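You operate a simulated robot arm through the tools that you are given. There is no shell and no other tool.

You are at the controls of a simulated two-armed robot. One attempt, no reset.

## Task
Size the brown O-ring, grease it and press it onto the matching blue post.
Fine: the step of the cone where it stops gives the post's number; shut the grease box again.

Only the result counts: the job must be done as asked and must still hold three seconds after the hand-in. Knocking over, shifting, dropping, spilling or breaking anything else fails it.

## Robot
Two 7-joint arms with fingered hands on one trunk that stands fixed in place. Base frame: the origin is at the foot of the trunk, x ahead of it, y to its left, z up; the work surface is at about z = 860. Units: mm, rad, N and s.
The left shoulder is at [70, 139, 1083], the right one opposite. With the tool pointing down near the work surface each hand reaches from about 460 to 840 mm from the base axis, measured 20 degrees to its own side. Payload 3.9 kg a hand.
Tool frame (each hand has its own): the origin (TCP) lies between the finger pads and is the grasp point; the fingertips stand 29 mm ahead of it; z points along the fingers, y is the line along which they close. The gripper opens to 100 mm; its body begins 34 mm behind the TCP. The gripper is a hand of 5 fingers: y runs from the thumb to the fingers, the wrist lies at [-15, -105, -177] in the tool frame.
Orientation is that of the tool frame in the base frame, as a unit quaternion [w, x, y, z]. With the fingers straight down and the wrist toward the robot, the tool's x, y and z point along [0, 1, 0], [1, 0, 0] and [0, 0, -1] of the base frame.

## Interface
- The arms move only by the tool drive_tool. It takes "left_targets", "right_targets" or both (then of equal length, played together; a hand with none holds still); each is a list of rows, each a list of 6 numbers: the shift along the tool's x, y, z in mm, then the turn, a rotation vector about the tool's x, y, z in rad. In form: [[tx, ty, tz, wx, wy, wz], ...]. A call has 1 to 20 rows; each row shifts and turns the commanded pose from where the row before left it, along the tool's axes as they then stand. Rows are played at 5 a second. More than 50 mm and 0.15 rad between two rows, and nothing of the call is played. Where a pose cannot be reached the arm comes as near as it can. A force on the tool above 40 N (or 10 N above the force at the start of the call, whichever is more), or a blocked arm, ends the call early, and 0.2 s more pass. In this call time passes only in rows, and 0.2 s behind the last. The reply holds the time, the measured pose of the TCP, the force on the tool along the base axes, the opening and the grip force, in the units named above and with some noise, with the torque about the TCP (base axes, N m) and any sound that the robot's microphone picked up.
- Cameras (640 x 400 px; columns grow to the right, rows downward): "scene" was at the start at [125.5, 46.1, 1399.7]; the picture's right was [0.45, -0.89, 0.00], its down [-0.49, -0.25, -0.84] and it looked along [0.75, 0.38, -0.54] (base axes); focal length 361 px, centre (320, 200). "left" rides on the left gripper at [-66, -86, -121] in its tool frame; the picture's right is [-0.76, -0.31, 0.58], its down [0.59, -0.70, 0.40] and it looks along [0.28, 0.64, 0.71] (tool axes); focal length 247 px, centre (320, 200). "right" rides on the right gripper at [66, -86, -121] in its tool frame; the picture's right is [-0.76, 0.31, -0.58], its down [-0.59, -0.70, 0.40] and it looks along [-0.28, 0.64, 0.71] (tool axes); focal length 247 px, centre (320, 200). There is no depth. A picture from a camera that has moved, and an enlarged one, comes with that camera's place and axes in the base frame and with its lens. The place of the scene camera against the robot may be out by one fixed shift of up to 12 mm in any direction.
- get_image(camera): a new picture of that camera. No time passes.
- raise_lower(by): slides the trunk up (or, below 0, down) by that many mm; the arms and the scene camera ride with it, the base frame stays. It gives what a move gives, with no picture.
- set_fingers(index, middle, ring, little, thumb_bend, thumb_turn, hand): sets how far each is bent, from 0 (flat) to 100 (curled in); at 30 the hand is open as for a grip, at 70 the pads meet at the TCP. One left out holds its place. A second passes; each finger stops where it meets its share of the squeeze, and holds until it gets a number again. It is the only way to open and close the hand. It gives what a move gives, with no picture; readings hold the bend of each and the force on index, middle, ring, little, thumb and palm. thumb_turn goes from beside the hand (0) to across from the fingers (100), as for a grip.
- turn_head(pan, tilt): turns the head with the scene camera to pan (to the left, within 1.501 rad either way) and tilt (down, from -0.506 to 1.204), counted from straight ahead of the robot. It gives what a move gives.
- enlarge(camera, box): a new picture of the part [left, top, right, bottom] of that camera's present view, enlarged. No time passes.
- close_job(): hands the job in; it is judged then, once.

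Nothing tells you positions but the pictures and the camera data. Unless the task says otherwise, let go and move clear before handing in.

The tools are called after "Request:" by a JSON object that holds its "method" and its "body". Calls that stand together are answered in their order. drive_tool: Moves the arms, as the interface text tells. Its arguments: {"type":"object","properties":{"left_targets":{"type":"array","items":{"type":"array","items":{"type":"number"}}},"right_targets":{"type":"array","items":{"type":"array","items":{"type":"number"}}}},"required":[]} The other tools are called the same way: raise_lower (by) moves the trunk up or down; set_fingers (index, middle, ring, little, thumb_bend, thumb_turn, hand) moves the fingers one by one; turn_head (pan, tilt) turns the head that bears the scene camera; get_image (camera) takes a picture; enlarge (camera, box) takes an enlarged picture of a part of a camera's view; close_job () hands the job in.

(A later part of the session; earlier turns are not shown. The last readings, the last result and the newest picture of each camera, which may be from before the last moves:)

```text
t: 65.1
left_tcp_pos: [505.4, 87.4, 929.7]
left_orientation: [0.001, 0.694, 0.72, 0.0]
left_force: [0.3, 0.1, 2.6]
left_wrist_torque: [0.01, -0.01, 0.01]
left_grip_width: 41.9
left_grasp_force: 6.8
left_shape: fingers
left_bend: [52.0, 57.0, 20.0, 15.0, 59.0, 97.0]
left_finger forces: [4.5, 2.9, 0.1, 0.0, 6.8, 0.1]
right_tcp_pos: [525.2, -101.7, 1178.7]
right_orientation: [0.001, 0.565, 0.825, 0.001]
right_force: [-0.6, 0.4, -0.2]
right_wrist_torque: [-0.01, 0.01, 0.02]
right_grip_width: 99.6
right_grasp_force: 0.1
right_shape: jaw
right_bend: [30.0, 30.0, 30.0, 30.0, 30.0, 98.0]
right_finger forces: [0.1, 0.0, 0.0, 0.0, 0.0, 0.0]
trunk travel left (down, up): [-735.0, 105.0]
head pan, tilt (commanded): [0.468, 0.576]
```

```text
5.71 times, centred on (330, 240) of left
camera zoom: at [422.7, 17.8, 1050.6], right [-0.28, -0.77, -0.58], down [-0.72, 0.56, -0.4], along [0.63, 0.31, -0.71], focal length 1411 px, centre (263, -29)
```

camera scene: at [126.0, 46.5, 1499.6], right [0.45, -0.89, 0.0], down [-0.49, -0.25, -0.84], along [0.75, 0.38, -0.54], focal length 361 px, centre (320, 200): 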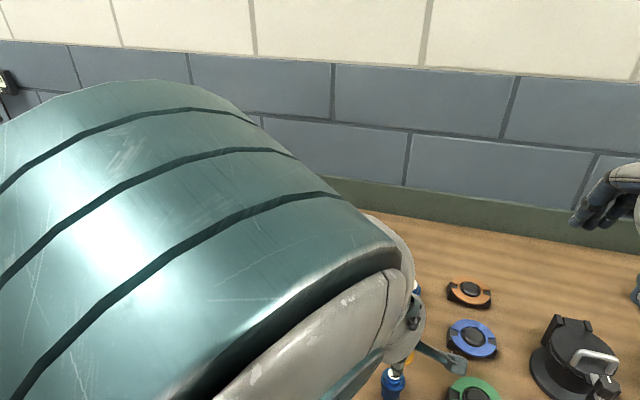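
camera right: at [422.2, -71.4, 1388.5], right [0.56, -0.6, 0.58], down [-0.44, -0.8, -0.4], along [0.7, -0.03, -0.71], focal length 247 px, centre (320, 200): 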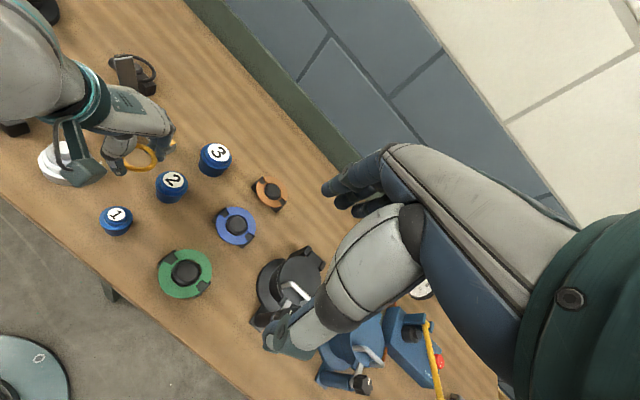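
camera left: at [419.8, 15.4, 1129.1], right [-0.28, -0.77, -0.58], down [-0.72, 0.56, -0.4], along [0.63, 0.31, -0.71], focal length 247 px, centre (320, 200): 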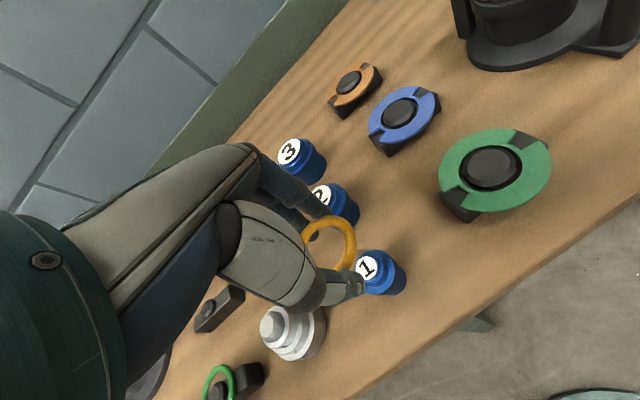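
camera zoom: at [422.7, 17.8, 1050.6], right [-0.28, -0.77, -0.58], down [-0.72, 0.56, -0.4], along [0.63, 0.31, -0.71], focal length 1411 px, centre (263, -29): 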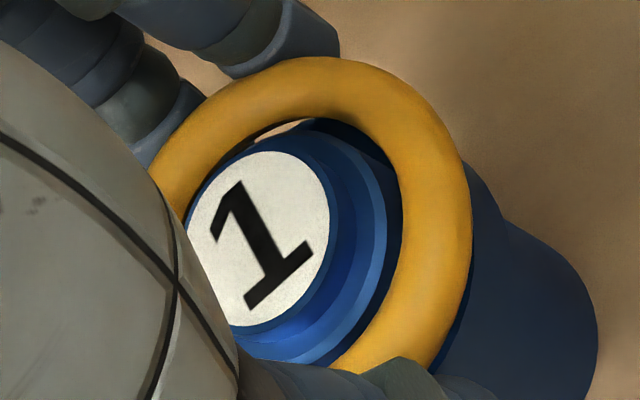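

The ring now sits at the widest lip of the neck with a good fit, so it has to be pressed over it. I push straight down in 1 mm steps and monitor the force.

Request:
{"method": "drive_tool", "body": {"left_targets": [[0, 0, 1, 0, 0, 0], [0, 0, 1, 0, 0, 0], [0, 0, 0, 0, 0, 0]]}}

Request:
{"method": "enlarge", "body": {"camera": "right", "box": [95, 170, 135, 215]}}

Request:
{"method": "enlarge", "body": {"camera": "left", "box": [300, 205, 360, 275]}}

```text
t: 65.9
left_tcp_pos: [506.5, 88.3, 927.9]
left_orientation: [0.0, 0.694, 0.72, 0.0]
left_force: [0.1, 0.7, 2.7]
left_wrist_torque: [0.0, 0.01, -0.02]
left_grip_width: 42.1
left_grasp_force: 7.2
left_shape: fingers
left_bend: [52.0, 57.0, 20.0, 15.0, 59.0, 97.0]
left_finger forces: [4.5, 3.0, 0.1, 0.1, 6.6, 0.1]
right_tcp_pos: [526.6, -101.9, 1179.3]
right_orientation: [0.001, 0.565, 0.825, 0.001]
right_force: [-0.1, 0.1, 0.0]
right_wrist_torque: [0.07, -0.01, 0.01]
right_grip_width: 99.9
right_grasp_force: 0.1
right_shape: jaw
right_bend: [30.0, 30.0, 30.0, 30.0, 30.0, 98.0]
right_finger forces: [0.0, 0.0, 0.1, 0.0, 0.0, 0.0]
trunk travel left (down, up): [-735.0, 105.0]
head pan, tilt (commanded): [0.468, 0.576]
```

```text
8.89 times, centred on (115, 192) of right
camera zoom: at [422.1, -71.2, 1298.6], right [0.56, -0.6, 0.58], down [-0.44, -0.8, -0.4], along [0.7, -0.03, -0.71], focal length 2195 px, centre (2142, 267)
```

zoom: 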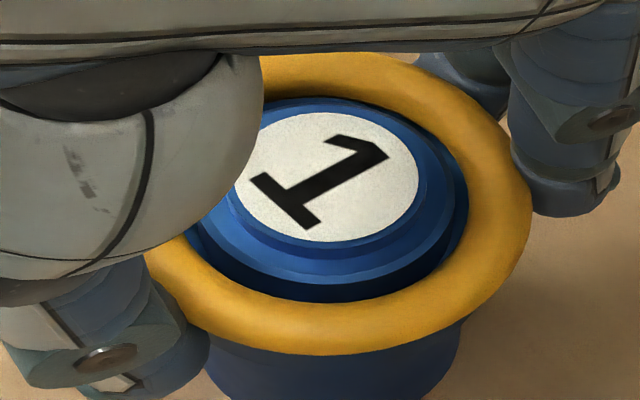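

```text
5.71 times, centred on (330, 240) of left
camera zoom: at [422.4, 18.2, 1048.3], right [-0.28, -0.77, -0.58], down [-0.72, 0.56, -0.4], along [0.63, 0.31, -0.71], focal length 1411 px, centre (263, -29)
```

zoom: 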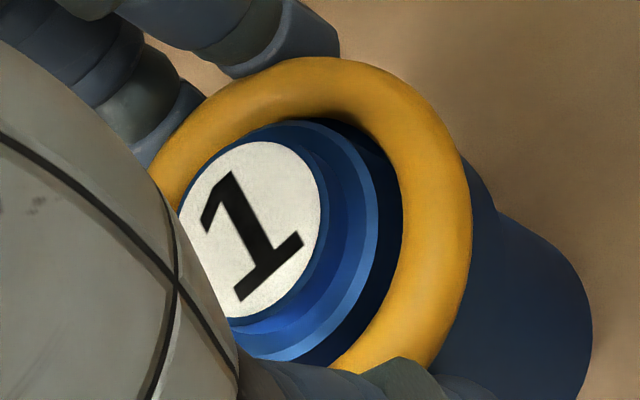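

The ring is moving down with a steady 2.7 N, sliding over the lip. Continuing.

Request:
{"method": "drive_tool", "body": {"left_targets": [[0, 0, 1, 0, 0, 0], [0, 0, 1, 0, 0, 0], [0, 0, 0, 0, 0, 0]]}}

Request:
{"method": "enlarge", "body": {"camera": "right", "box": [95, 170, 135, 215]}}

Request:
{"method": "enlarge", "body": {"camera": "left", "box": [300, 205, 360, 275]}}

```text
t: 66.7
left_tcp_pos: [505.9, 86.6, 925.7]
left_orientation: [-0.001, 0.694, 0.72, 0.0]
left_force: [0.5, 0.1, 2.7]
left_wrist_torque: [0.02, -0.01, 0.02]
left_grip_width: 41.8
left_grasp_force: 7.7
left_shape: fingers
left_bend: [52.0, 57.0, 20.0, 15.0, 59.0, 97.0]
left_finger forces: [4.5, 3.2, 0.0, 0.0, 6.7, 0.0]
right_tcp_pos: [527.6, -101.8, 1178.5]
right_orientation: [0.001, 0.565, 0.825, 0.002]
right_force: [-0.2, 0.4, -0.1]
right_wrist_torque: [-0.02, -0.01, 0.02]
right_grip_width: 99.9
right_grasp_force: 0.1
right_shape: jaw
right_bend: [30.0, 30.0, 30.0, 30.0, 30.0, 98.0]
right_finger forces: [0.0, 0.1, 0.0, 0.1, 0.0, 0.1]
trunk travel left (down, up): [-735.0, 105.0]
head pan, tilt (commanded): [0.468, 0.576]
```

```text
8.89 times, centred on (115, 192) of right
camera zoom: at [422.1, -71.1, 1298.6], right [0.56, -0.6, 0.58], down [-0.44, -0.8, -0.4], along [0.7, -0.03, -0.71], focal length 2195 px, centre (2142, 267)
```

zoom: 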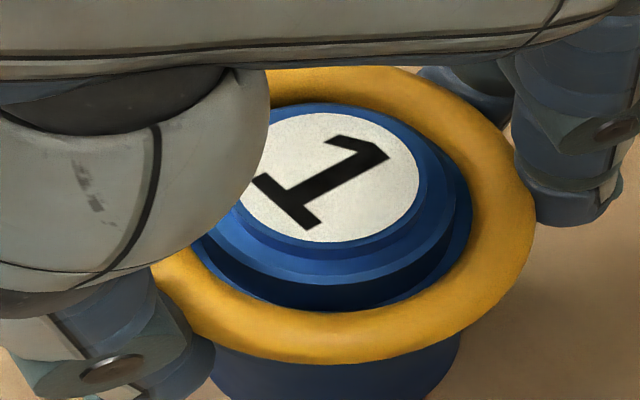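

```text
5.71 times, centred on (330, 240) of left
camera zoom: at [422.5, 17.4, 1046.2], right [-0.28, -0.77, -0.58], down [-0.72, 0.56, -0.4], along [0.63, 0.31, -0.71], focal length 1411 px, centre (263, -29)
```

zoom: 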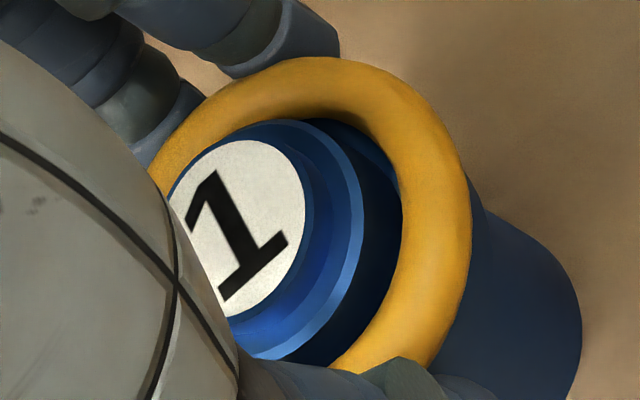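

Still sliding down smoothly at 2.7 N. I continue until the force rises at the flange.

Request:
{"method": "drive_tool", "body": {"left_targets": [[0, 0, 1, 0, 0, 0], [0, 0, 1, 0, 0, 0], [0, 0, 0, 0, 0, 0]]}}

Request:
{"method": "enlarge", "body": {"camera": "right", "box": [95, 170, 135, 215]}}

Request:
{"method": "enlarge", "body": {"camera": "left", "box": [300, 205, 360, 275]}}

```text
t: 67.5
left_tcp_pos: [506.3, 86.7, 923.8]
left_orientation: [0.001, 0.694, 0.72, 0.0]
left_force: [1.3, -0.7, 6.4]
left_wrist_torque: [0.0, -0.12, -0.01]
left_grip_width: 41.7
left_grasp_force: 7.0
left_shape: fingers
left_bend: [52.0, 57.0, 20.0, 15.0, 59.0, 97.0]
left_finger forces: [5.1, 2.9, 0.1, 0.0, 6.4, 0.1]
right_tcp_pos: [524.3, -102.2, 1178.3]
right_orientation: [0.0, 0.565, 0.825, 0.001]
right_force: [0.5, -0.2, -1.2]
right_wrist_torque: [0.04, -0.01, -0.01]
right_grip_width: 100.1
right_grasp_force: 0.1
right_shape: jaw
right_bend: [30.0, 30.0, 30.0, 30.0, 30.0, 98.0]
right_finger forces: [0.0, 0.0, 0.1, 0.1, 0.0, 0.1]
trunk travel left (down, up): [-735.0, 105.0]
head pan, tilt (commanded): [0.468, 0.576]
```

```text
8.89 times, centred on (115, 192) of right
camera zoom: at [421.7, -71.4, 1298.8], right [0.56, -0.6, 0.58], down [-0.44, -0.8, -0.4], along [0.7, -0.03, -0.71], focal length 2195 px, centre (2142, 267)
```

zoom: 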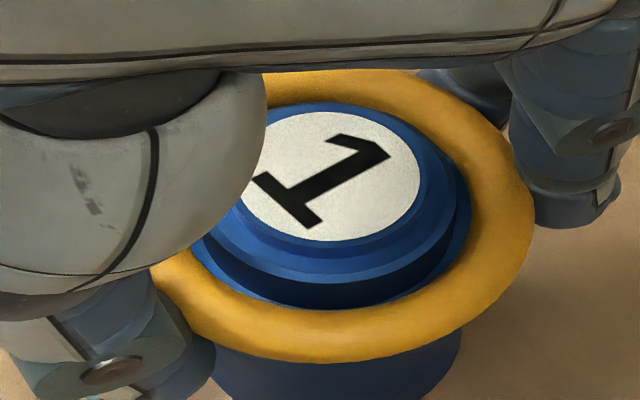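

```text
5.71 times, centred on (330, 240) of left
camera zoom: at [422.1, 17.7, 1044.5], right [-0.28, -0.77, -0.58], down [-0.72, 0.56, -0.4], along [0.63, 0.31, -0.71], focal length 1411 px, centre (263, -29)
```

zoom: 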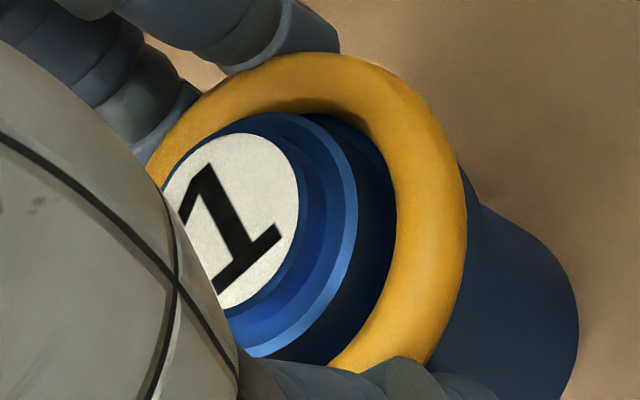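

Force has risen to 6.4 N, so the ring has reached the flange. One more mm to make sure it's fully seated.

Request:
{"method": "drive_tool", "body": {"left_targets": [[0, 0, 1, 0, 0, 0], [0, 0, 0, 0, 0, 0]]}}

Request:
{"method": "enlarge", "body": {"camera": "right", "box": [85, 160, 145, 225]}}

Request:
{"method": "enlarge", "body": {"camera": "left", "box": [300, 205, 360, 275]}}

```text
t: 68.1
left_tcp_pos: [505.0, 87.8, 924.0]
left_orientation: [0.001, 0.694, 0.72, 0.001]
left_force: [2.8, -0.6, 9.7]
left_wrist_torque: [-0.04, -0.14, 0.0]
left_grip_width: 41.3
left_grasp_force: 7.3
left_shape: fingers
left_bend: [52.0, 57.0, 20.0, 15.0, 59.0, 97.0]
left_finger forces: [6.1, 3.0, 0.0, 0.0, 5.9, 0.0]
right_tcp_pos: [526.6, -102.8, 1178.6]
right_orientation: [0.001, 0.565, 0.825, 0.001]
right_force: [0.6, 0.5, 0.6]
right_wrist_torque: [0.02, -0.03, 0.04]
right_grip_width: 99.7
right_grasp_force: 0.0
right_shape: jaw
right_bend: [30.0, 30.0, 30.0, 30.0, 30.0, 98.0]
right_finger forces: [0.1, 0.0, 0.0, 0.0, 0.0, 0.1]
trunk travel left (down, up): [-735.0, 105.0]
head pan, tilt (commanded): [0.468, 0.576]
```

```text
6.15 times, centred on (115, 192) of right
camera zoom: at [421.5, -71.6, 1298.8], right [0.56, -0.6, 0.58], down [-0.44, -0.8, -0.4], along [0.7, -0.03, -0.71], focal length 1520 px, centre (1582, 246)
```

zoom: 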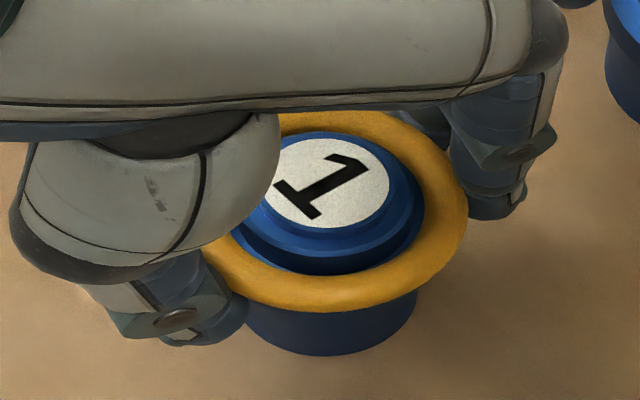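

```text
5.71 times, centred on (330, 240) of left
camera zoom: at [421.7, 17.9, 1043.9], right [-0.28, -0.77, -0.58], down [-0.72, 0.56, -0.4], along [0.63, 0.31, -0.71], focal length 1411 px, centre (263, -29)
```

zoom: 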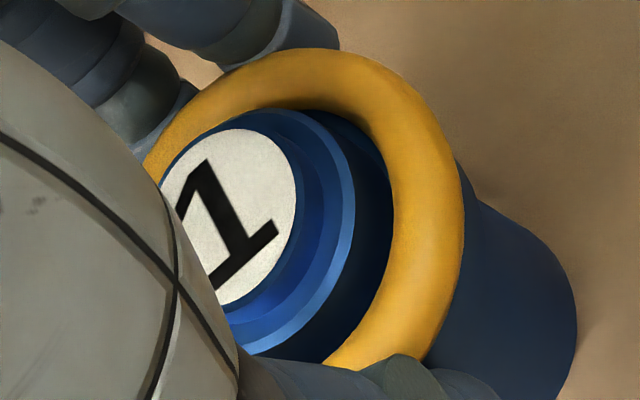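

The ring is fully down (9.7 N, no more movement). I relax slightly and open the fingers.

Request:
{"method": "drive_tool", "body": {"left_targets": [[0, 0, -1, 0, 0, 0], [0, 0, 0, 0, 0, 0]]}}

Request:
{"method": "set_fingers", "body": {"hand": "left", "index": 42, "middle": 42, "thumb_bend": 42}}

Request:
{"method": "enlarge", "body": {"camera": "right", "box": [85, 160, 145, 225]}}

Request:
{"method": "enlarge", "body": {"camera": "left", "box": [280, 185, 380, 300]}}

```text
t: 68.7
left_tcp_pos: [505.4, 86.0, 924.7]
left_orientation: [0.0, 0.694, 0.72, 0.0]
left_force: [-0.4, -0.6, 6.7]
left_wrist_torque: [-0.02, -0.04, -0.03]
left_grip_width: 41.8
left_grasp_force: 7.6
left_shape: fingers
left_bend: [52.0, 57.0, 20.0, 15.0, 59.0, 97.0]
left_finger forces: [5.1, 2.8, 0.0, 0.0, 7.2, 0.0]
right_tcp_pos: [525.3, -102.2, 1177.9]
right_orientation: [0.001, 0.565, 0.825, 0.0]
right_force: [0.8, 0.4, -0.4]
right_wrist_torque: [0.02, -0.03, -0.01]
right_grip_width: 100.0
right_grasp_force: 0.1
right_shape: jaw
right_bend: [30.0, 30.0, 30.0, 30.0, 30.0, 98.0]
right_finger forces: [0.1, 0.0, 0.0, 0.0, 0.0, 0.0]
trunk travel left (down, up): [-735.0, 105.0]
head pan, tilt (commanded): [0.468, 0.576]
```

```text
t: 69.7
left_tcp_pos: [505.7, 86.9, 923.2]
left_orientation: [0.0, 0.694, 0.72, 0.0]
left_force: [-0.2, -0.4, 0.6]
left_wrist_torque: [0.03, -0.01, 0.0]
left_grip_width: 69.5
left_grasp_force: 0.1
left_shape: fingers
left_bend: [42.0, 42.0, 20.0, 15.0, 42.0, 97.0]
left_finger forces: [0.0, 0.0, 0.1, 0.1, 0.0, 0.0]
right_tcp_pos: [525.4, -101.1, 1177.9]
right_orientation: [0.001, 0.566, 0.825, 0.0]
right_force: [0.4, 0.9, 1.1]
right_wrist_torque: [0.0, -0.01, 0.01]
right_grip_width: 99.6
right_grasp_force: 0.1
right_shape: jaw
right_bend: [30.0, 30.0, 30.0, 30.0, 30.0, 98.0]
right_finger forces: [0.1, 0.0, 0.0, 0.0, 0.0, 0.1]
trunk travel left (down, up): [-735.0, 105.0]
head pan, tilt (commanded): [0.468, 0.576]
```

```text
6.15 times, centred on (115, 192) of right
camera zoom: at [422.2, -71.2, 1298.5], right [0.56, -0.6, 0.58], down [-0.44, -0.8, -0.4], along [0.7, -0.03, -0.71], focal length 1520 px, centre (1582, 246)
```

zoom: 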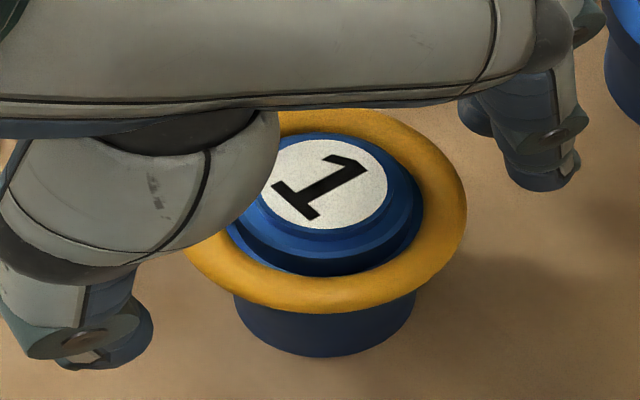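

```text
3.48 times, centred on (330, 242) of left
camera zoom: at [423.0, 17.9, 1044.3], right [-0.28, -0.77, -0.58], down [-0.72, 0.56, -0.4], along [0.63, 0.31, -0.71], focal length 859 px, centre (285, 52)
```

zoom: 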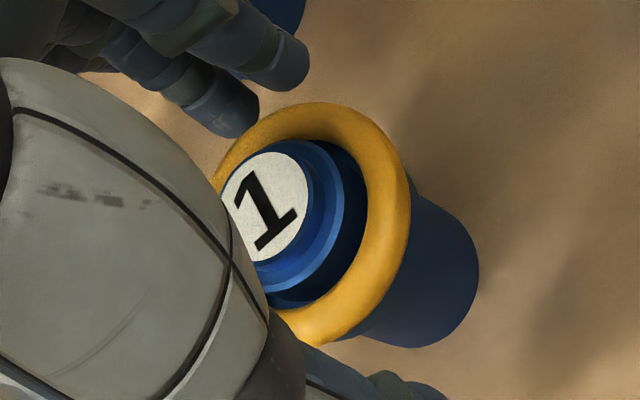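

Released; the ring stays down on the post. I lift the hand straight up with the trunk (safest here) and inspect the ring.

Request:
{"method": "raise_lower", "body": {"by": 70}}

Request:
{"method": "enlarge", "body": {"camera": "left", "box": [320, 215, 440, 335]}}

Request:
{"method": "enlarge", "body": {"camera": "right", "box": [85, 170, 145, 245]}}

```text
t: 70.8
left_tcp_pos: [506.8, 86.3, 994.4]
left_orientation: [0.001, 0.694, 0.72, 0.0]
left_force: [-0.5, 0.8, 0.7]
left_wrist_torque: [0.03, -0.01, 0.01]
left_grip_width: 69.7
left_grasp_force: 0.0
left_shape: fingers
left_bend: [42.0, 42.0, 20.0, 15.0, 42.0, 97.0]
left_finger forces: [0.1, 0.0, 0.0, 0.1, 0.0, 0.0]
right_tcp_pos: [527.5, -101.2, 1248.1]
right_orientation: [0.001, 0.564, 0.826, 0.0]
right_force: [-0.4, 0.5, 0.7]
right_wrist_torque: [-0.01, 0.0, -0.05]
right_grip_width: 99.7
right_grasp_force: 0.2
right_shape: jaw
right_bend: [30.0, 30.0, 30.0, 30.0, 30.0, 98.0]
right_finger forces: [0.1, 0.0, 0.1, 0.0, 0.1, 0.0]
trunk travel left (down, up): [-805.0, 35.0]
head pan, tilt (commanded): [0.468, 0.576]
```

```text
3.33 times, centred on (380, 275) of left
camera zoom: at [423.1, 17.9, 1114.2], right [-0.28, -0.77, -0.58], down [-0.72, 0.56, -0.4], along [0.63, 0.31, -0.71], focal length 823 px, centre (120, -50)
```

zoom: 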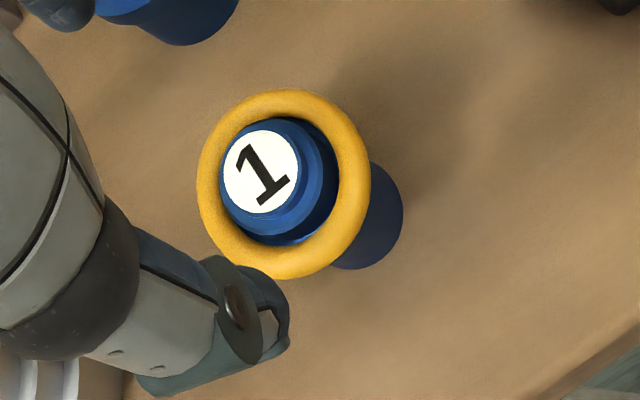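

```text
5.33 times, centred on (115, 208) of right
camera zoom: at [422.5, -71.3, 1368.4], right [0.56, -0.6, 0.58], down [-0.44, -0.8, -0.4], along [0.7, -0.03, -0.71], focal length 1317 px, centre (1413, 160)
```

zoom: 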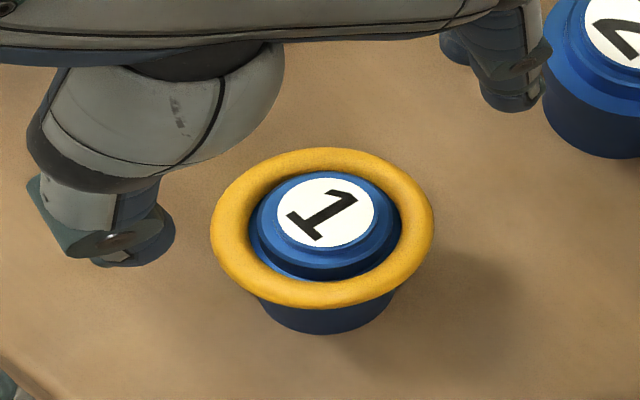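

The greased ring sits around post 1's neck on the flange. Next job is shutting the grease lid; I move away and up before approaching the open lid's knob.

Request:
{"method": "set_fingers", "body": {"hand": "left", "index": 30, "middle": 38, "ring": 20, "little": 15, "thumb_bend": 38}}

Request:
{"method": "drive_tool", "body": {"left_targets": [[28.1, 19.8, 0, 0, 0, 0], [28.1, 19.8, 0, 0, 0, 0], [28.1, 19.8, -5, 0, 0, 0], [28.1, 19.8, -10, 0, 0, 0], [28.1, 19.8, -15, 0, 0, 0], [0, 0, -25, 0, 0, -0.074], [0, 0, -15, 0, 0, -0.074], [0, 0, 0, 0, 0, 0]]}}

Request:
{"method": "get_image", "body": {"camera": "left"}}

Request:
{"method": "get_image", "body": {"camera": "scene"}}

Request:
{"method": "get_image", "body": {"camera": "right"}}

```text
t: 71.8
left_tcp_pos: [506.6, 87.1, 993.1]
left_orientation: [0.0, 0.694, 0.72, 0.0]
left_force: [0.1, -0.4, 0.1]
left_wrist_torque: [0.03, 0.0, 0.0]
left_grip_width: 88.7
left_grasp_force: 0.1
left_shape: fingers
left_bend: [30.0, 38.0, 20.0, 15.0, 38.0, 97.0]
left_finger forces: [0.1, 0.0, 0.0, 0.0, 0.0, 0.0]
right_tcp_pos: [527.0, -102.2, 1247.0]
right_orientation: [0.0, 0.565, 0.825, 0.001]
right_force: [-0.3, 0.4, 0.0]
right_wrist_torque: [-0.01, -0.02, 0.03]
right_grip_width: 99.9
right_grasp_force: 0.1
right_shape: jaw
right_bend: [30.0, 30.0, 30.0, 30.0, 30.0, 98.0]
right_finger forces: [0.0, 0.0, 0.0, 0.0, 0.1, 0.1]
trunk travel left (down, up): [-805.0, 35.0]
head pan, tilt (commanded): [0.468, 0.576]
```

```text
t: 73.6
left_tcp_pos: [602.1, 231.1, 1063.4]
left_orientation: [0.0, 0.639, 0.769, 0.0]
left_force: [0.1, -0.5, 0.3]
left_wrist_torque: [0.0, -0.01, 0.0]
left_grip_width: 88.8
left_grasp_force: 0.2
left_shape: fingers
left_bend: [30.0, 38.0, 20.0, 15.0, 38.0, 98.0]
left_finger forces: [0.0, 0.0, 0.1, 0.0, 0.0, 0.0]
right_tcp_pos: [526.9, -100.6, 1246.9]
right_orientation: [0.0, 0.565, 0.825, 0.001]
right_force: [0.1, -0.5, 0.1]
right_wrist_torque: [-0.03, 0.01, 0.05]
right_grip_width: 99.7
right_grasp_force: 0.1
right_shape: jaw
right_bend: [30.0, 30.0, 30.0, 30.0, 30.0, 98.0]
right_finger forces: [0.0, 0.0, 0.1, 0.0, 0.1, 0.1]
trunk travel left (down, up): [-805.0, 35.0]
head pan, tilt (commanded): [0.468, 0.576]
```

```text
taken
camera left: at [529.9, 150.6, 1183.4], right [-0.16, -0.8, -0.58], down [-0.8, 0.45, -0.4], along [0.58, 0.4, -0.71], focal length 247 px, centre (320, 200)
```

left: 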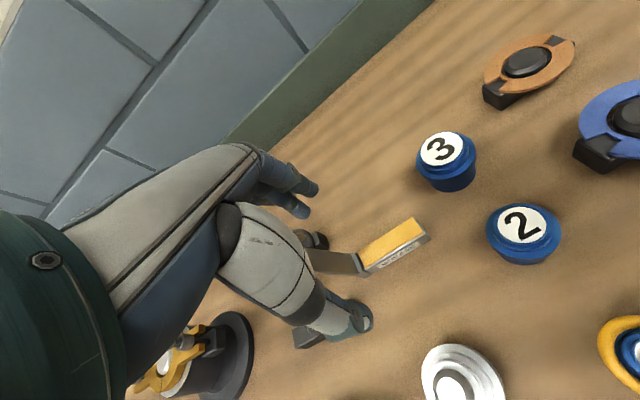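

```text
taken
camera scene: at [126.2, 47.3, 1479.6], right [0.45, -0.89, 0.0], down [-0.49, -0.25, -0.84], along [0.75, 0.38, -0.55], focal length 361 px, centre (320, 200)
```

scene: 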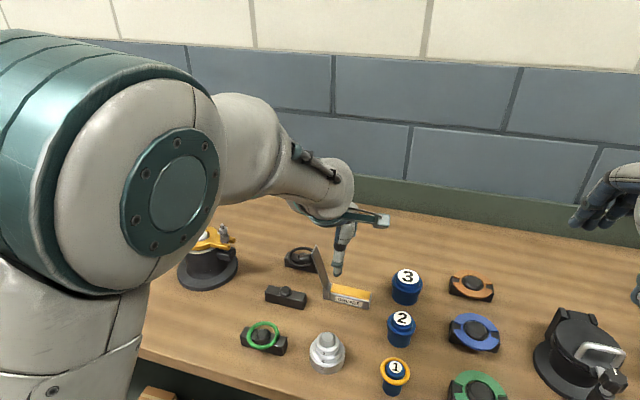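

```text
taken
camera right: at [422.9, -70.1, 1368.3], right [0.56, -0.59, 0.58], down [-0.44, -0.8, -0.4], along [0.7, -0.03, -0.71], focal length 247 px, centre (320, 200)
```

right: 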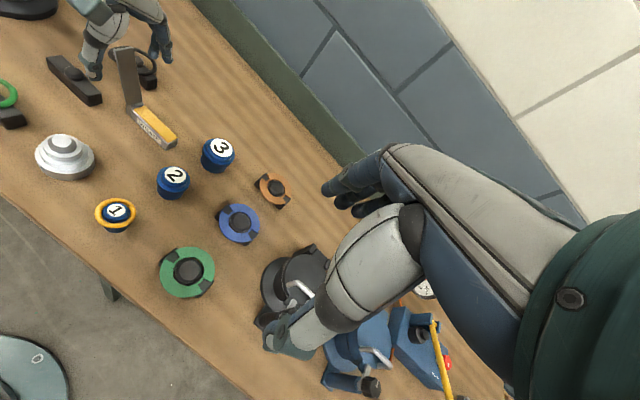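

Post 1 is now visible from the scene camera. I check how level the ring sits and look at the lid at the same time.

Request:
{"method": "enlarge", "body": {"camera": "scene", "box": [370, 345, 420, 400]}}

Request:
{"method": "enlarge", "body": {"camera": "scene", "box": [280, 200, 390, 315]}}

Request:
{"method": "enlarge", "body": {"camera": "right", "box": [70, 180, 160, 250]}}

Request:
{"method": "enlarge", "body": {"camera": "left", "box": [270, 190, 440, 300]}}

```text
7.27 times, centred on (395, 372) of scene
camera zoom: at [126.2, 47.3, 1479.6], right [0.45, -0.89, 0.0], down [-0.49, -0.25, -0.84], along [0.75, 0.38, -0.55], focal length 2626 px, centre (-226, -1054)
```

zoom: 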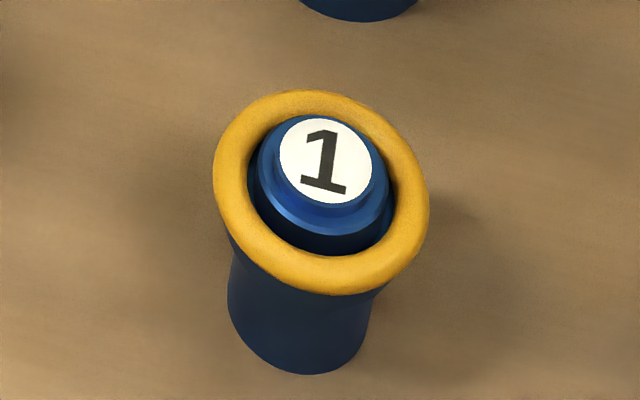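

```text
3.48 times, centred on (335, 258) of scene
camera zoom: at [126.2, 47.3, 1479.6], right [0.45, -0.89, 0.0], down [-0.49, -0.25, -0.84], along [0.75, 0.38, -0.55], focal length 1256 px, centre (268, 0)
```

zoom: 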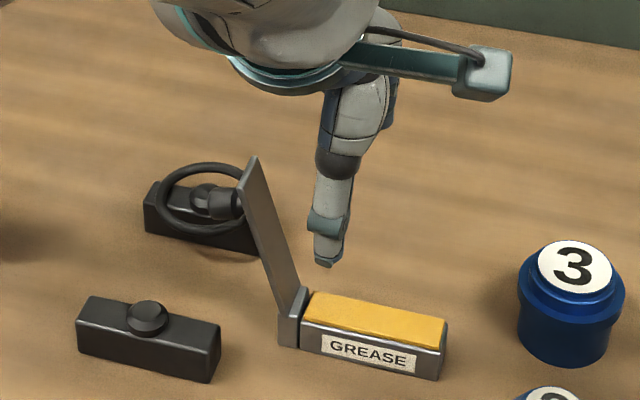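

```text
5.71 times, centred on (115, 215) of right
camera zoom: at [422.9, -70.1, 1368.3], right [0.56, -0.59, 0.58], down [-0.44, -0.8, -0.4], along [0.7, -0.03, -0.71], focal length 1411 px, centre (1491, 114)
```

zoom: 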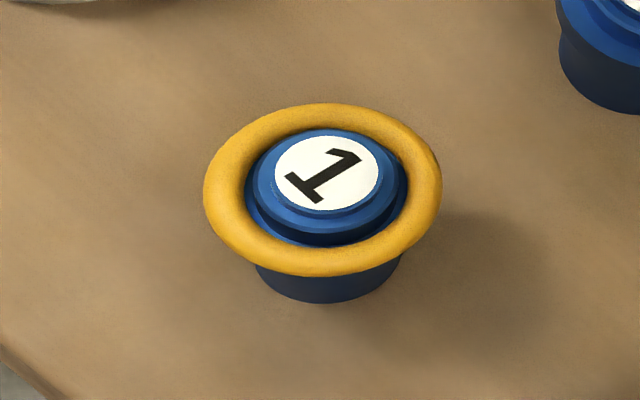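

```text
3.64 times, centred on (355, 245) of left
camera zoom: at [529.9, 150.6, 1183.4], right [-0.16, -0.8, -0.58], down [-0.8, 0.45, -0.4], along [0.58, 0.4, -0.71], focal length 898 px, centre (193, 36)
```

zoom: 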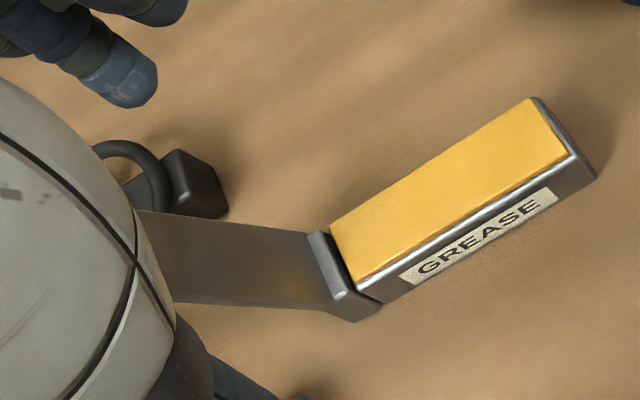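

The ring looks level and fully down. Now I go above the lid's knob (about [632, 329], z≈960) at a safe height.

Request:
{"method": "drive_tool", "body": {"left_targets": [[30.4, 15.9, 0, 0, 0, 0], [30.4, 15.9, 0, 0, 0, 0], [30.4, 15.8, 0, 0, 0, 0], [0, 0, 0, 0, 0, 0]]}}

Request:
{"method": "get_image", "body": {"camera": "left"}}

Request:
{"method": "enlarge", "body": {"camera": "scene", "box": [260, 200, 380, 315]}}

Request:
{"method": "enlarge", "body": {"camera": "right", "box": [60, 0, 200, 160]}}

```text
t: 74.6
left_tcp_pos: [629.5, 329.6, 1062.6]
left_orientation: [-0.001, 0.638, 0.77, 0.0]
left_force: [-0.4, 0.7, 0.0]
left_wrist_torque: [-0.02, 0.02, 0.01]
left_grip_width: 88.9
left_grasp_force: 0.0
left_shape: fingers
left_bend: [30.0, 38.0, 20.0, 15.0, 38.0, 98.0]
left_finger forces: [0.1, 0.0, 0.0, 0.1, 0.0, 0.1]
right_tcp_pos: [525.6, -101.4, 1248.8]
right_orientation: [0.0, 0.565, 0.825, 0.0]
right_force: [-0.9, -1.4, -0.9]
right_wrist_torque: [0.0, 0.0, -0.04]
right_grip_width: 99.8
right_grasp_force: 0.1
right_shape: jaw
right_bend: [30.0, 30.0, 30.0, 30.0, 30.0, 98.0]
right_finger forces: [0.0, 0.1, 0.0, 0.1, 0.0, 0.1]
trunk travel left (down, up): [-805.0, 35.0]
head pan, tilt (commanded): [0.468, 0.576]
```

```text
taken
camera left: at [557.1, 248.6, 1182.6], right [-0.16, -0.8, -0.58], down [-0.8, 0.45, -0.4], along [0.58, 0.4, -0.71], focal length 247 px, centre (320, 200)
```

left: 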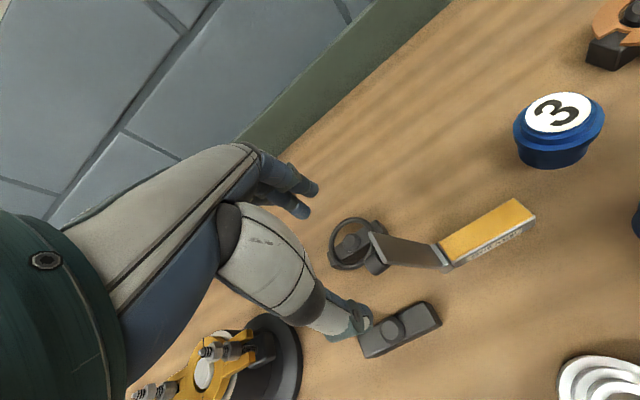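

```text
3.48 times, centred on (320, 258) of scene
camera zoom: at [125.6, 45.7, 1479.7], right [0.45, -0.89, 0.0], down [-0.49, -0.24, -0.84], along [0.75, 0.38, -0.54], focal length 1256 px, centre (320, 0)
```

zoom: 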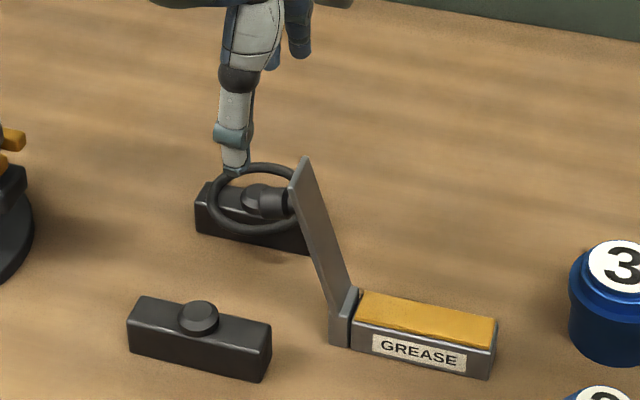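

```text
2.50 times, centred on (130, 80) of right
camera zoom: at [422.4, -71.6, 1368.4], right [0.56, -0.6, 0.58], down [-0.44, -0.8, -0.4], along [0.7, -0.03, -0.71], focal length 617 px, centre (795, 500)
```

zoom: 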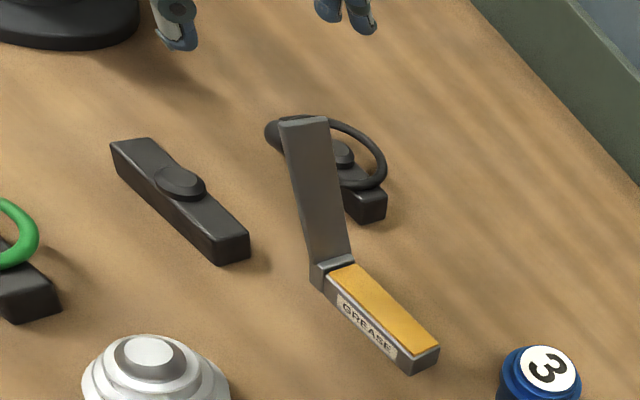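

I zoom in to fix the knob's position relative to the hand.

Request:
{"method": "enlarge", "body": {"camera": "left", "box": [310, 200, 470, 300]}}

Request:
{"method": "enlarge", "body": {"camera": "scene", "box": [280, 230, 340, 310]}}

```text
4.00 times, centred on (390, 250) of left
camera zoom: at [557.1, 248.6, 1182.6], right [-0.16, -0.8, -0.58], down [-0.8, 0.45, -0.4], along [0.58, 0.4, -0.71], focal length 988 px, centre (40, 0)
```

zoom: 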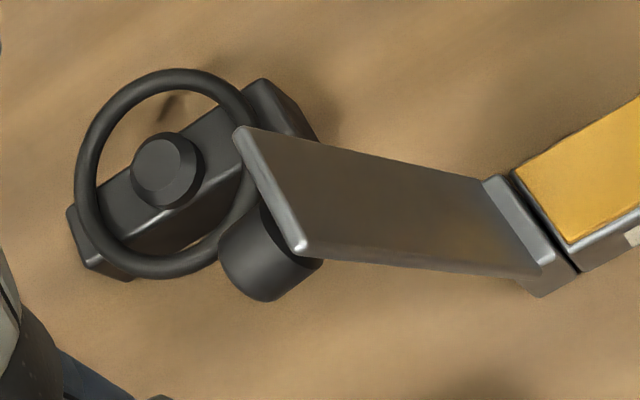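

```text
5.00 times, centred on (310, 270) of scene
camera zoom: at [125.6, 45.7, 1479.7], right [0.45, -0.89, 0.0], down [-0.49, -0.24, -0.84], along [0.75, 0.38, -0.54], focal length 1805 px, centre (370, -150)
```

zoom: 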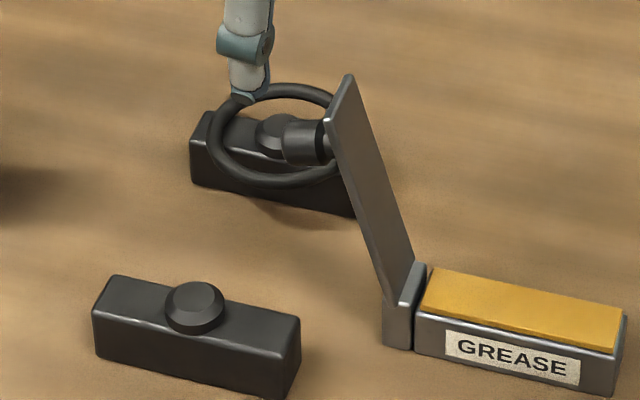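

By camera the knob is about 6 mm further back and 2–3 mm right of the hand axis. I correct for that and lower part way.

Request:
{"method": "drive_tool", "body": {"left_targets": [[-3.5, 4.9, 15, 0, 0, 0], [0, 0, 20, 0, 0, 0], [0, 0, 15, 0, 0, 0], [0, 0, 0, 0, 0, 0]]}}

Request:
{"method": "enlarge", "body": {"camera": "left", "box": [260, 150, 430, 310]}}

Request:
{"method": "enlarge", "body": {"camera": "scene", "box": [270, 210, 350, 300]}}

Request:
{"method": "enlarge", "body": {"camera": "right", "box": [80, 10, 170, 110]}}

```text
t: 75.6
left_tcp_pos: [636.3, 327.1, 1012.7]
left_orientation: [0.0, 0.639, 0.769, 0.0]
left_force: [0.8, 0.3, 0.7]
left_wrist_torque: [0.0, 0.01, 0.0]
left_grip_width: 88.9
left_grasp_force: 0.0
left_shape: fingers
left_bend: [30.0, 38.0, 20.0, 15.0, 38.0, 98.0]
left_finger forces: [0.0, 0.1, 0.0, 0.0, 0.1, 0.0]
right_tcp_pos: [526.6, -101.8, 1247.7]
right_orientation: [0.0, 0.565, 0.825, 0.001]
right_force: [0.7, 0.2, 0.3]
right_wrist_torque: [-0.01, -0.02, 0.02]
right_grip_width: 99.6
right_grasp_force: 0.0
right_shape: jaw
right_bend: [30.0, 30.0, 30.0, 30.0, 30.0, 98.0]
right_finger forces: [0.0, 0.0, 0.0, 0.0, 0.0, 0.0]
trunk travel left (down, up): [-805.0, 35.0]
head pan, tilt (commanded): [0.468, 0.576]
```

```text
2.50 times, centred on (345, 230) of left
camera zoom: at [562.6, 246.4, 1133.1], right [-0.16, -0.8, -0.58], down [-0.8, 0.45, -0.4], along [0.58, 0.4, -0.71], focal length 617 px, centre (258, 125)
```

zoom: 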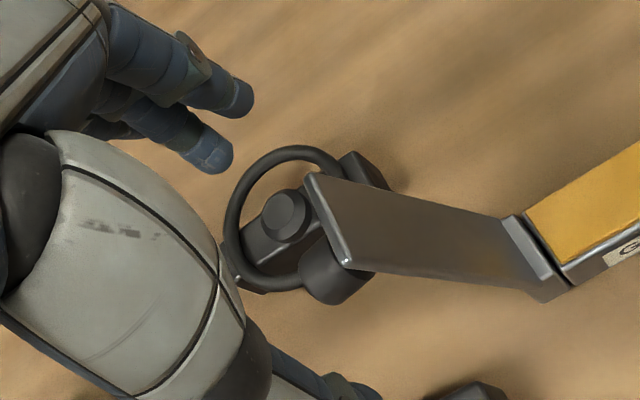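

```text
4.44 times, centred on (310, 255) of scene
camera zoom: at [125.6, 46.0, 1479.7], right [0.45, -0.89, 0.0], down [-0.49, -0.25, -0.84], along [0.75, 0.38, -0.54], focal length 1605 px, centre (364, -44)
```

zoom: 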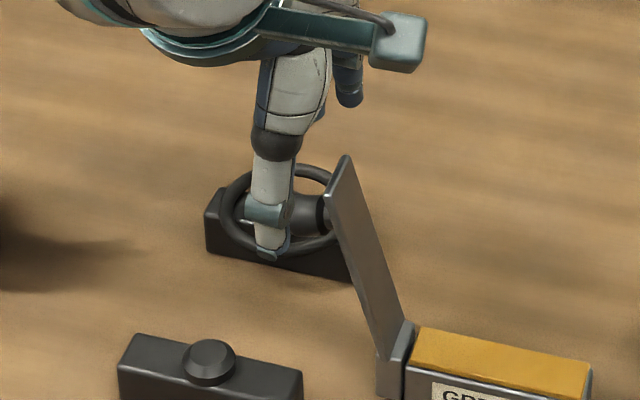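

```text
4.00 times, centred on (125, 60) of right
camera zoom: at [422.4, -71.3, 1368.5], right [0.56, -0.6, 0.58], down [-0.44, -0.8, -0.4], along [0.7, -0.03, -0.71], focal length 988 px, centre (1100, 760)
```

zoom: 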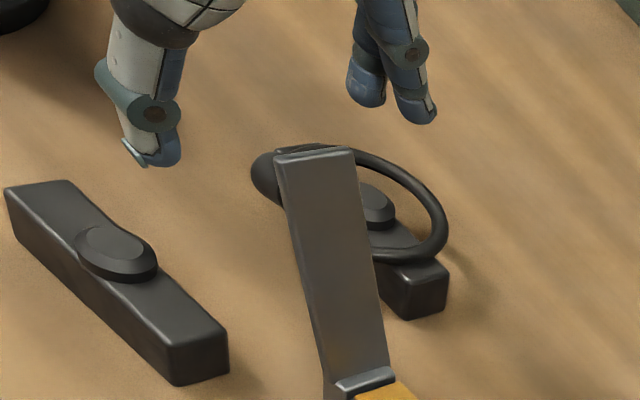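

The knob is now lined up (about 1 mm off in both directions) and the lid plate has clearance to the fingers. I lower to put the knob about 15 mm below the TCP.

Request:
{"method": "drive_tool", "body": {"left_targets": [[0, 0, 13, 0, 0, 0], [0, 0, 13, 0, 0, 0], [0, 0, 11, 0, 0, 0], [0, 0, 0, 0, 0, 0]]}}

Request:
{"method": "set_fingers", "body": {"hand": "left", "middle": 58, "thumb_bend": 58}}

Request:
{"method": "enlarge", "body": {"camera": "left", "box": [260, 150, 430, 310]}}

Request:
{"method": "enlarge", "body": {"camera": "scene", "box": [270, 210, 350, 300]}}

Request:
{"method": "enlarge", "body": {"camera": "right", "box": [80, 10, 170, 110]}}

```text
t: 76.6
left_tcp_pos: [635.0, 324.9, 976.7]
left_orientation: [0.0, 0.639, 0.77, 0.0]
left_force: [0.5, 0.4, 0.2]
left_wrist_torque: [0.0, 0.01, 0.01]
left_grip_width: 88.5
left_grasp_force: 0.0
left_shape: fingers
left_bend: [30.0, 38.0, 20.0, 15.0, 38.0, 98.0]
left_finger forces: [0.0, 0.0, 0.0, 0.0, 0.0, 0.1]
right_tcp_pos: [526.9, -101.8, 1247.5]
right_orientation: [0.0, 0.565, 0.825, 0.001]
right_force: [0.1, -0.2, 0.6]
right_wrist_torque: [0.02, 0.02, -0.01]
right_grip_width: 99.6
right_grasp_force: 0.0
right_shape: jaw
right_bend: [30.0, 30.0, 30.0, 30.0, 30.0, 98.0]
right_finger forces: [0.0, 0.1, 0.0, 0.0, 0.0, 0.0]
trunk travel left (down, up): [-805.0, 35.0]
head pan, tilt (commanded): [0.468, 0.576]
```

```text
t: 77.6
left_tcp_pos: [635.7, 326.4, 975.3]
left_orientation: [0.001, 0.639, 0.769, 0.0]
left_force: [0.4, 0.0, -0.9]
left_wrist_torque: [0.01, 0.0, -0.03]
left_grip_width: 65.9
left_grasp_force: 0.0
left_shape: fingers
left_bend: [30.0, 57.0, 20.0, 15.0, 57.0, 98.0]
left_finger forces: [0.1, 0.0, 0.1, 0.0, 0.0, 0.1]
right_tcp_pos: [527.4, -101.5, 1247.3]
right_orientation: [0.0, 0.565, 0.825, 0.0]
right_force: [-0.5, 0.0, 0.0]
right_wrist_torque: [0.04, -0.01, -0.02]
right_grip_width: 100.0
right_grasp_force: 0.1
right_shape: jaw
right_bend: [30.0, 30.0, 30.0, 30.0, 30.0, 98.0]
right_finger forces: [0.0, 0.0, 0.1, 0.1, 0.1, 0.1]
trunk travel left (down, up): [-805.0, 35.0]
head pan, tilt (commanded): [0.468, 0.576]
```

```text
2.50 times, centred on (345, 230) of left
camera zoom: at [563.1, 245.8, 1096.4], right [-0.16, -0.8, -0.58], down [-0.8, 0.45, -0.4], along [0.58, 0.4, -0.71], focal length 617 px, centre (258, 125)
```

zoom: 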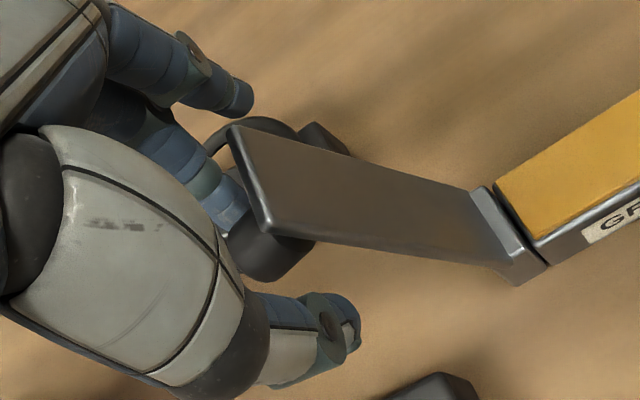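

```text
4.44 times, centred on (310, 255) of scene
camera zoom: at [125.6, 46.2, 1479.7], right [0.45, -0.89, 0.0], down [-0.49, -0.25, -0.84], along [0.75, 0.38, -0.54], focal length 1605 px, centre (364, -44)
```

zoom: 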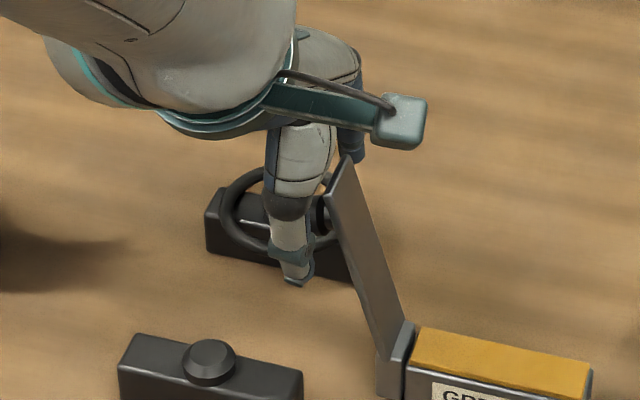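

```text
4.00 times, centred on (125, 60) of right
camera zoom: at [422.3, -71.2, 1368.5], right [0.56, -0.6, 0.58], down [-0.44, -0.8, -0.4], along [0.7, -0.03, -0.71], focal length 988 px, centre (1100, 760)
```

zoom: 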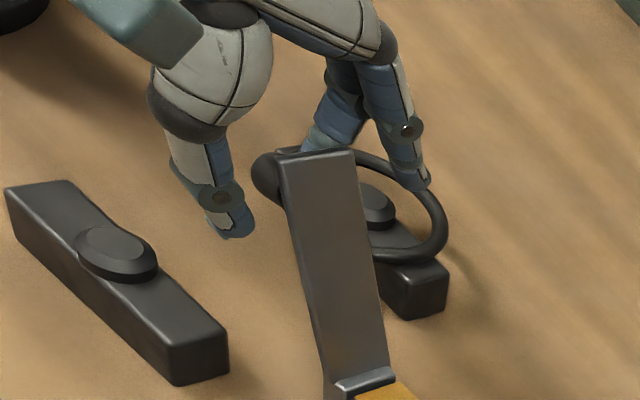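

The knob is centred between middle and thumb. Closing on it.

Request:
{"method": "set_fingers", "body": {"hand": "left", "middle": 68, "thumb_bend": 68}}

Request:
{"method": "enlarge", "body": {"camera": "left", "box": [260, 150, 430, 310]}}

Request:
{"method": "enlarge", "body": {"camera": "scene", "box": [270, 210, 350, 300]}}

```text
t: 78.6
left_tcp_pos: [634.4, 326.2, 976.5]
left_orientation: [0.0, 0.639, 0.769, 0.0]
left_force: [-1.1, -0.6, -0.4]
left_wrist_torque: [0.0, 0.0, 0.0]
left_grip_width: 54.2
left_grasp_force: 1.1
left_shape: fingers
left_bend: [30.0, 67.0, 20.0, 15.0, 67.0, 97.0]
left_finger forces: [0.0, 0.6, 0.0, 0.1, 1.0, 0.1]
right_tcp_pos: [525.0, -102.1, 1246.9]
right_orientation: [0.001, 0.566, 0.824, 0.001]
right_force: [0.2, -0.4, -0.3]
right_wrist_torque: [-0.02, 0.01, 0.02]
right_grip_width: 99.6
right_grasp_force: 0.2
right_shape: jaw
right_bend: [30.0, 30.0, 30.0, 30.0, 30.0, 98.0]
right_finger forces: [0.1, 0.1, 0.1, 0.0, 0.1, 0.0]
trunk travel left (down, up): [-805.0, 35.0]
head pan, tilt (commanded): [0.468, 0.576]
```

```text
2.50 times, centred on (345, 230) of left
camera zoom: at [563.0, 245.8, 1096.4], right [-0.16, -0.8, -0.58], down [-0.8, 0.45, -0.4], along [0.58, 0.4, -0.71], focal length 617 px, centre (258, 125)
```

zoom: 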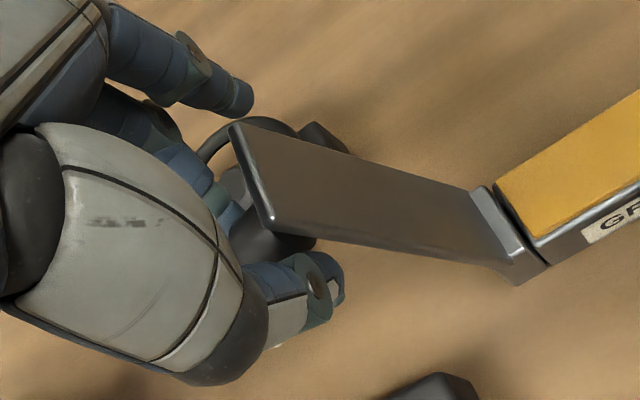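

```text
4.44 times, centred on (310, 255) of scene
camera zoom: at [125.5, 46.2, 1479.7], right [0.45, -0.89, 0.0], down [-0.49, -0.25, -0.84], along [0.75, 0.38, -0.54], focal length 1605 px, centre (364, -44)
```

zoom: 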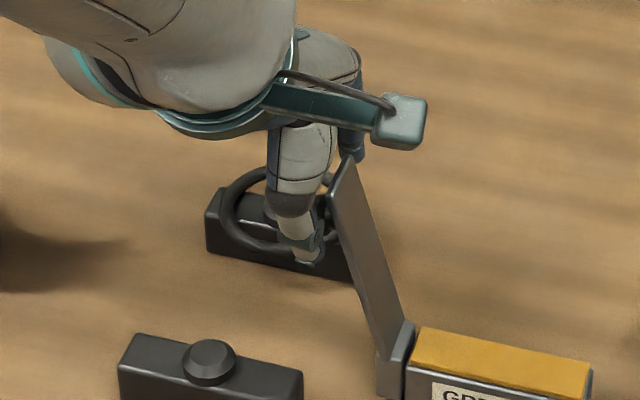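

Both are just touching. I firm up the squeeze.

Request:
{"method": "set_fingers", "body": {"hand": "left", "middle": 76, "thumb_bend": 76}}

Request:
{"method": "enlarge", "body": {"camera": "left", "box": [260, 150, 430, 310]}}

Request:
{"method": "enlarge", "body": {"camera": "right", "box": [80, 10, 170, 110]}}

```text
t: 79.6
left_tcp_pos: [633.4, 326.0, 976.8]
left_orientation: [-0.001, 0.639, 0.769, 0.0]
left_force: [-8.6, -3.4, -3.3]
left_wrist_torque: [-0.05, 0.12, -0.05]
left_grip_width: 50.9
left_grasp_force: 4.9
left_shape: fingers
left_bend: [30.0, 76.0, 20.0, 15.0, 67.0, 96.0]
left_finger forces: [0.0, 0.7, 0.1, 0.0, 8.6, 0.0]
right_tcp_pos: [523.9, -101.7, 1248.4]
right_orientation: [0.0, 0.565, 0.825, 0.002]
right_force: [0.4, 0.8, 1.6]
right_wrist_torque: [0.01, -0.02, 0.01]
right_grip_width: 99.9
right_grasp_force: 0.1
right_shape: jaw
right_bend: [30.0, 30.0, 30.0, 30.0, 30.0, 98.0]
right_finger forces: [0.1, 0.0, 0.1, 0.0, 0.0, 0.0]
trunk travel left (down, up): [-805.0, 35.0]
head pan, tilt (commanded): [0.468, 0.576]
```

```text
2.50 times, centred on (345, 230) of left
camera zoom: at [561.9, 245.4, 1096.7], right [-0.16, -0.8, -0.58], down [-0.8, 0.45, -0.4], along [0.58, 0.4, -0.71], focal length 617 px, centre (258, 125)
```

zoom: 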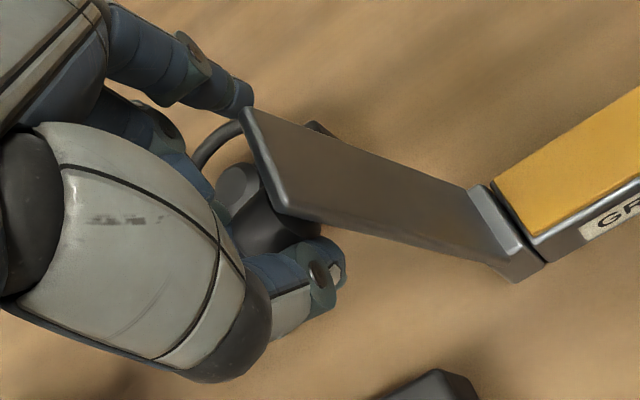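

```text
4.00 times, centred on (125, 60) of right
camera zoom: at [421.2, -71.6, 1368.8], right [0.56, -0.6, 0.58], down [-0.44, -0.8, -0.4], along [0.7, -0.03, -0.71], focal length 988 px, centre (1100, 760)
```

zoom: 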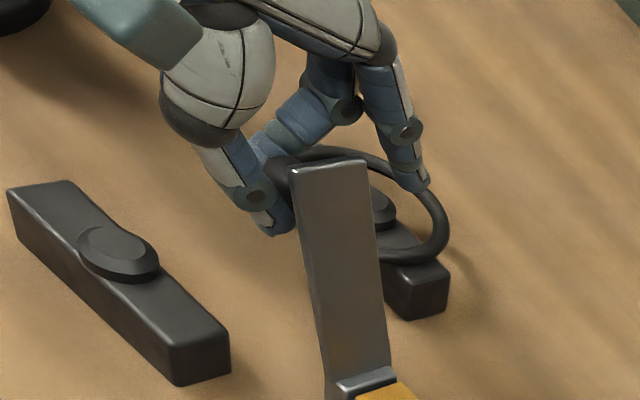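

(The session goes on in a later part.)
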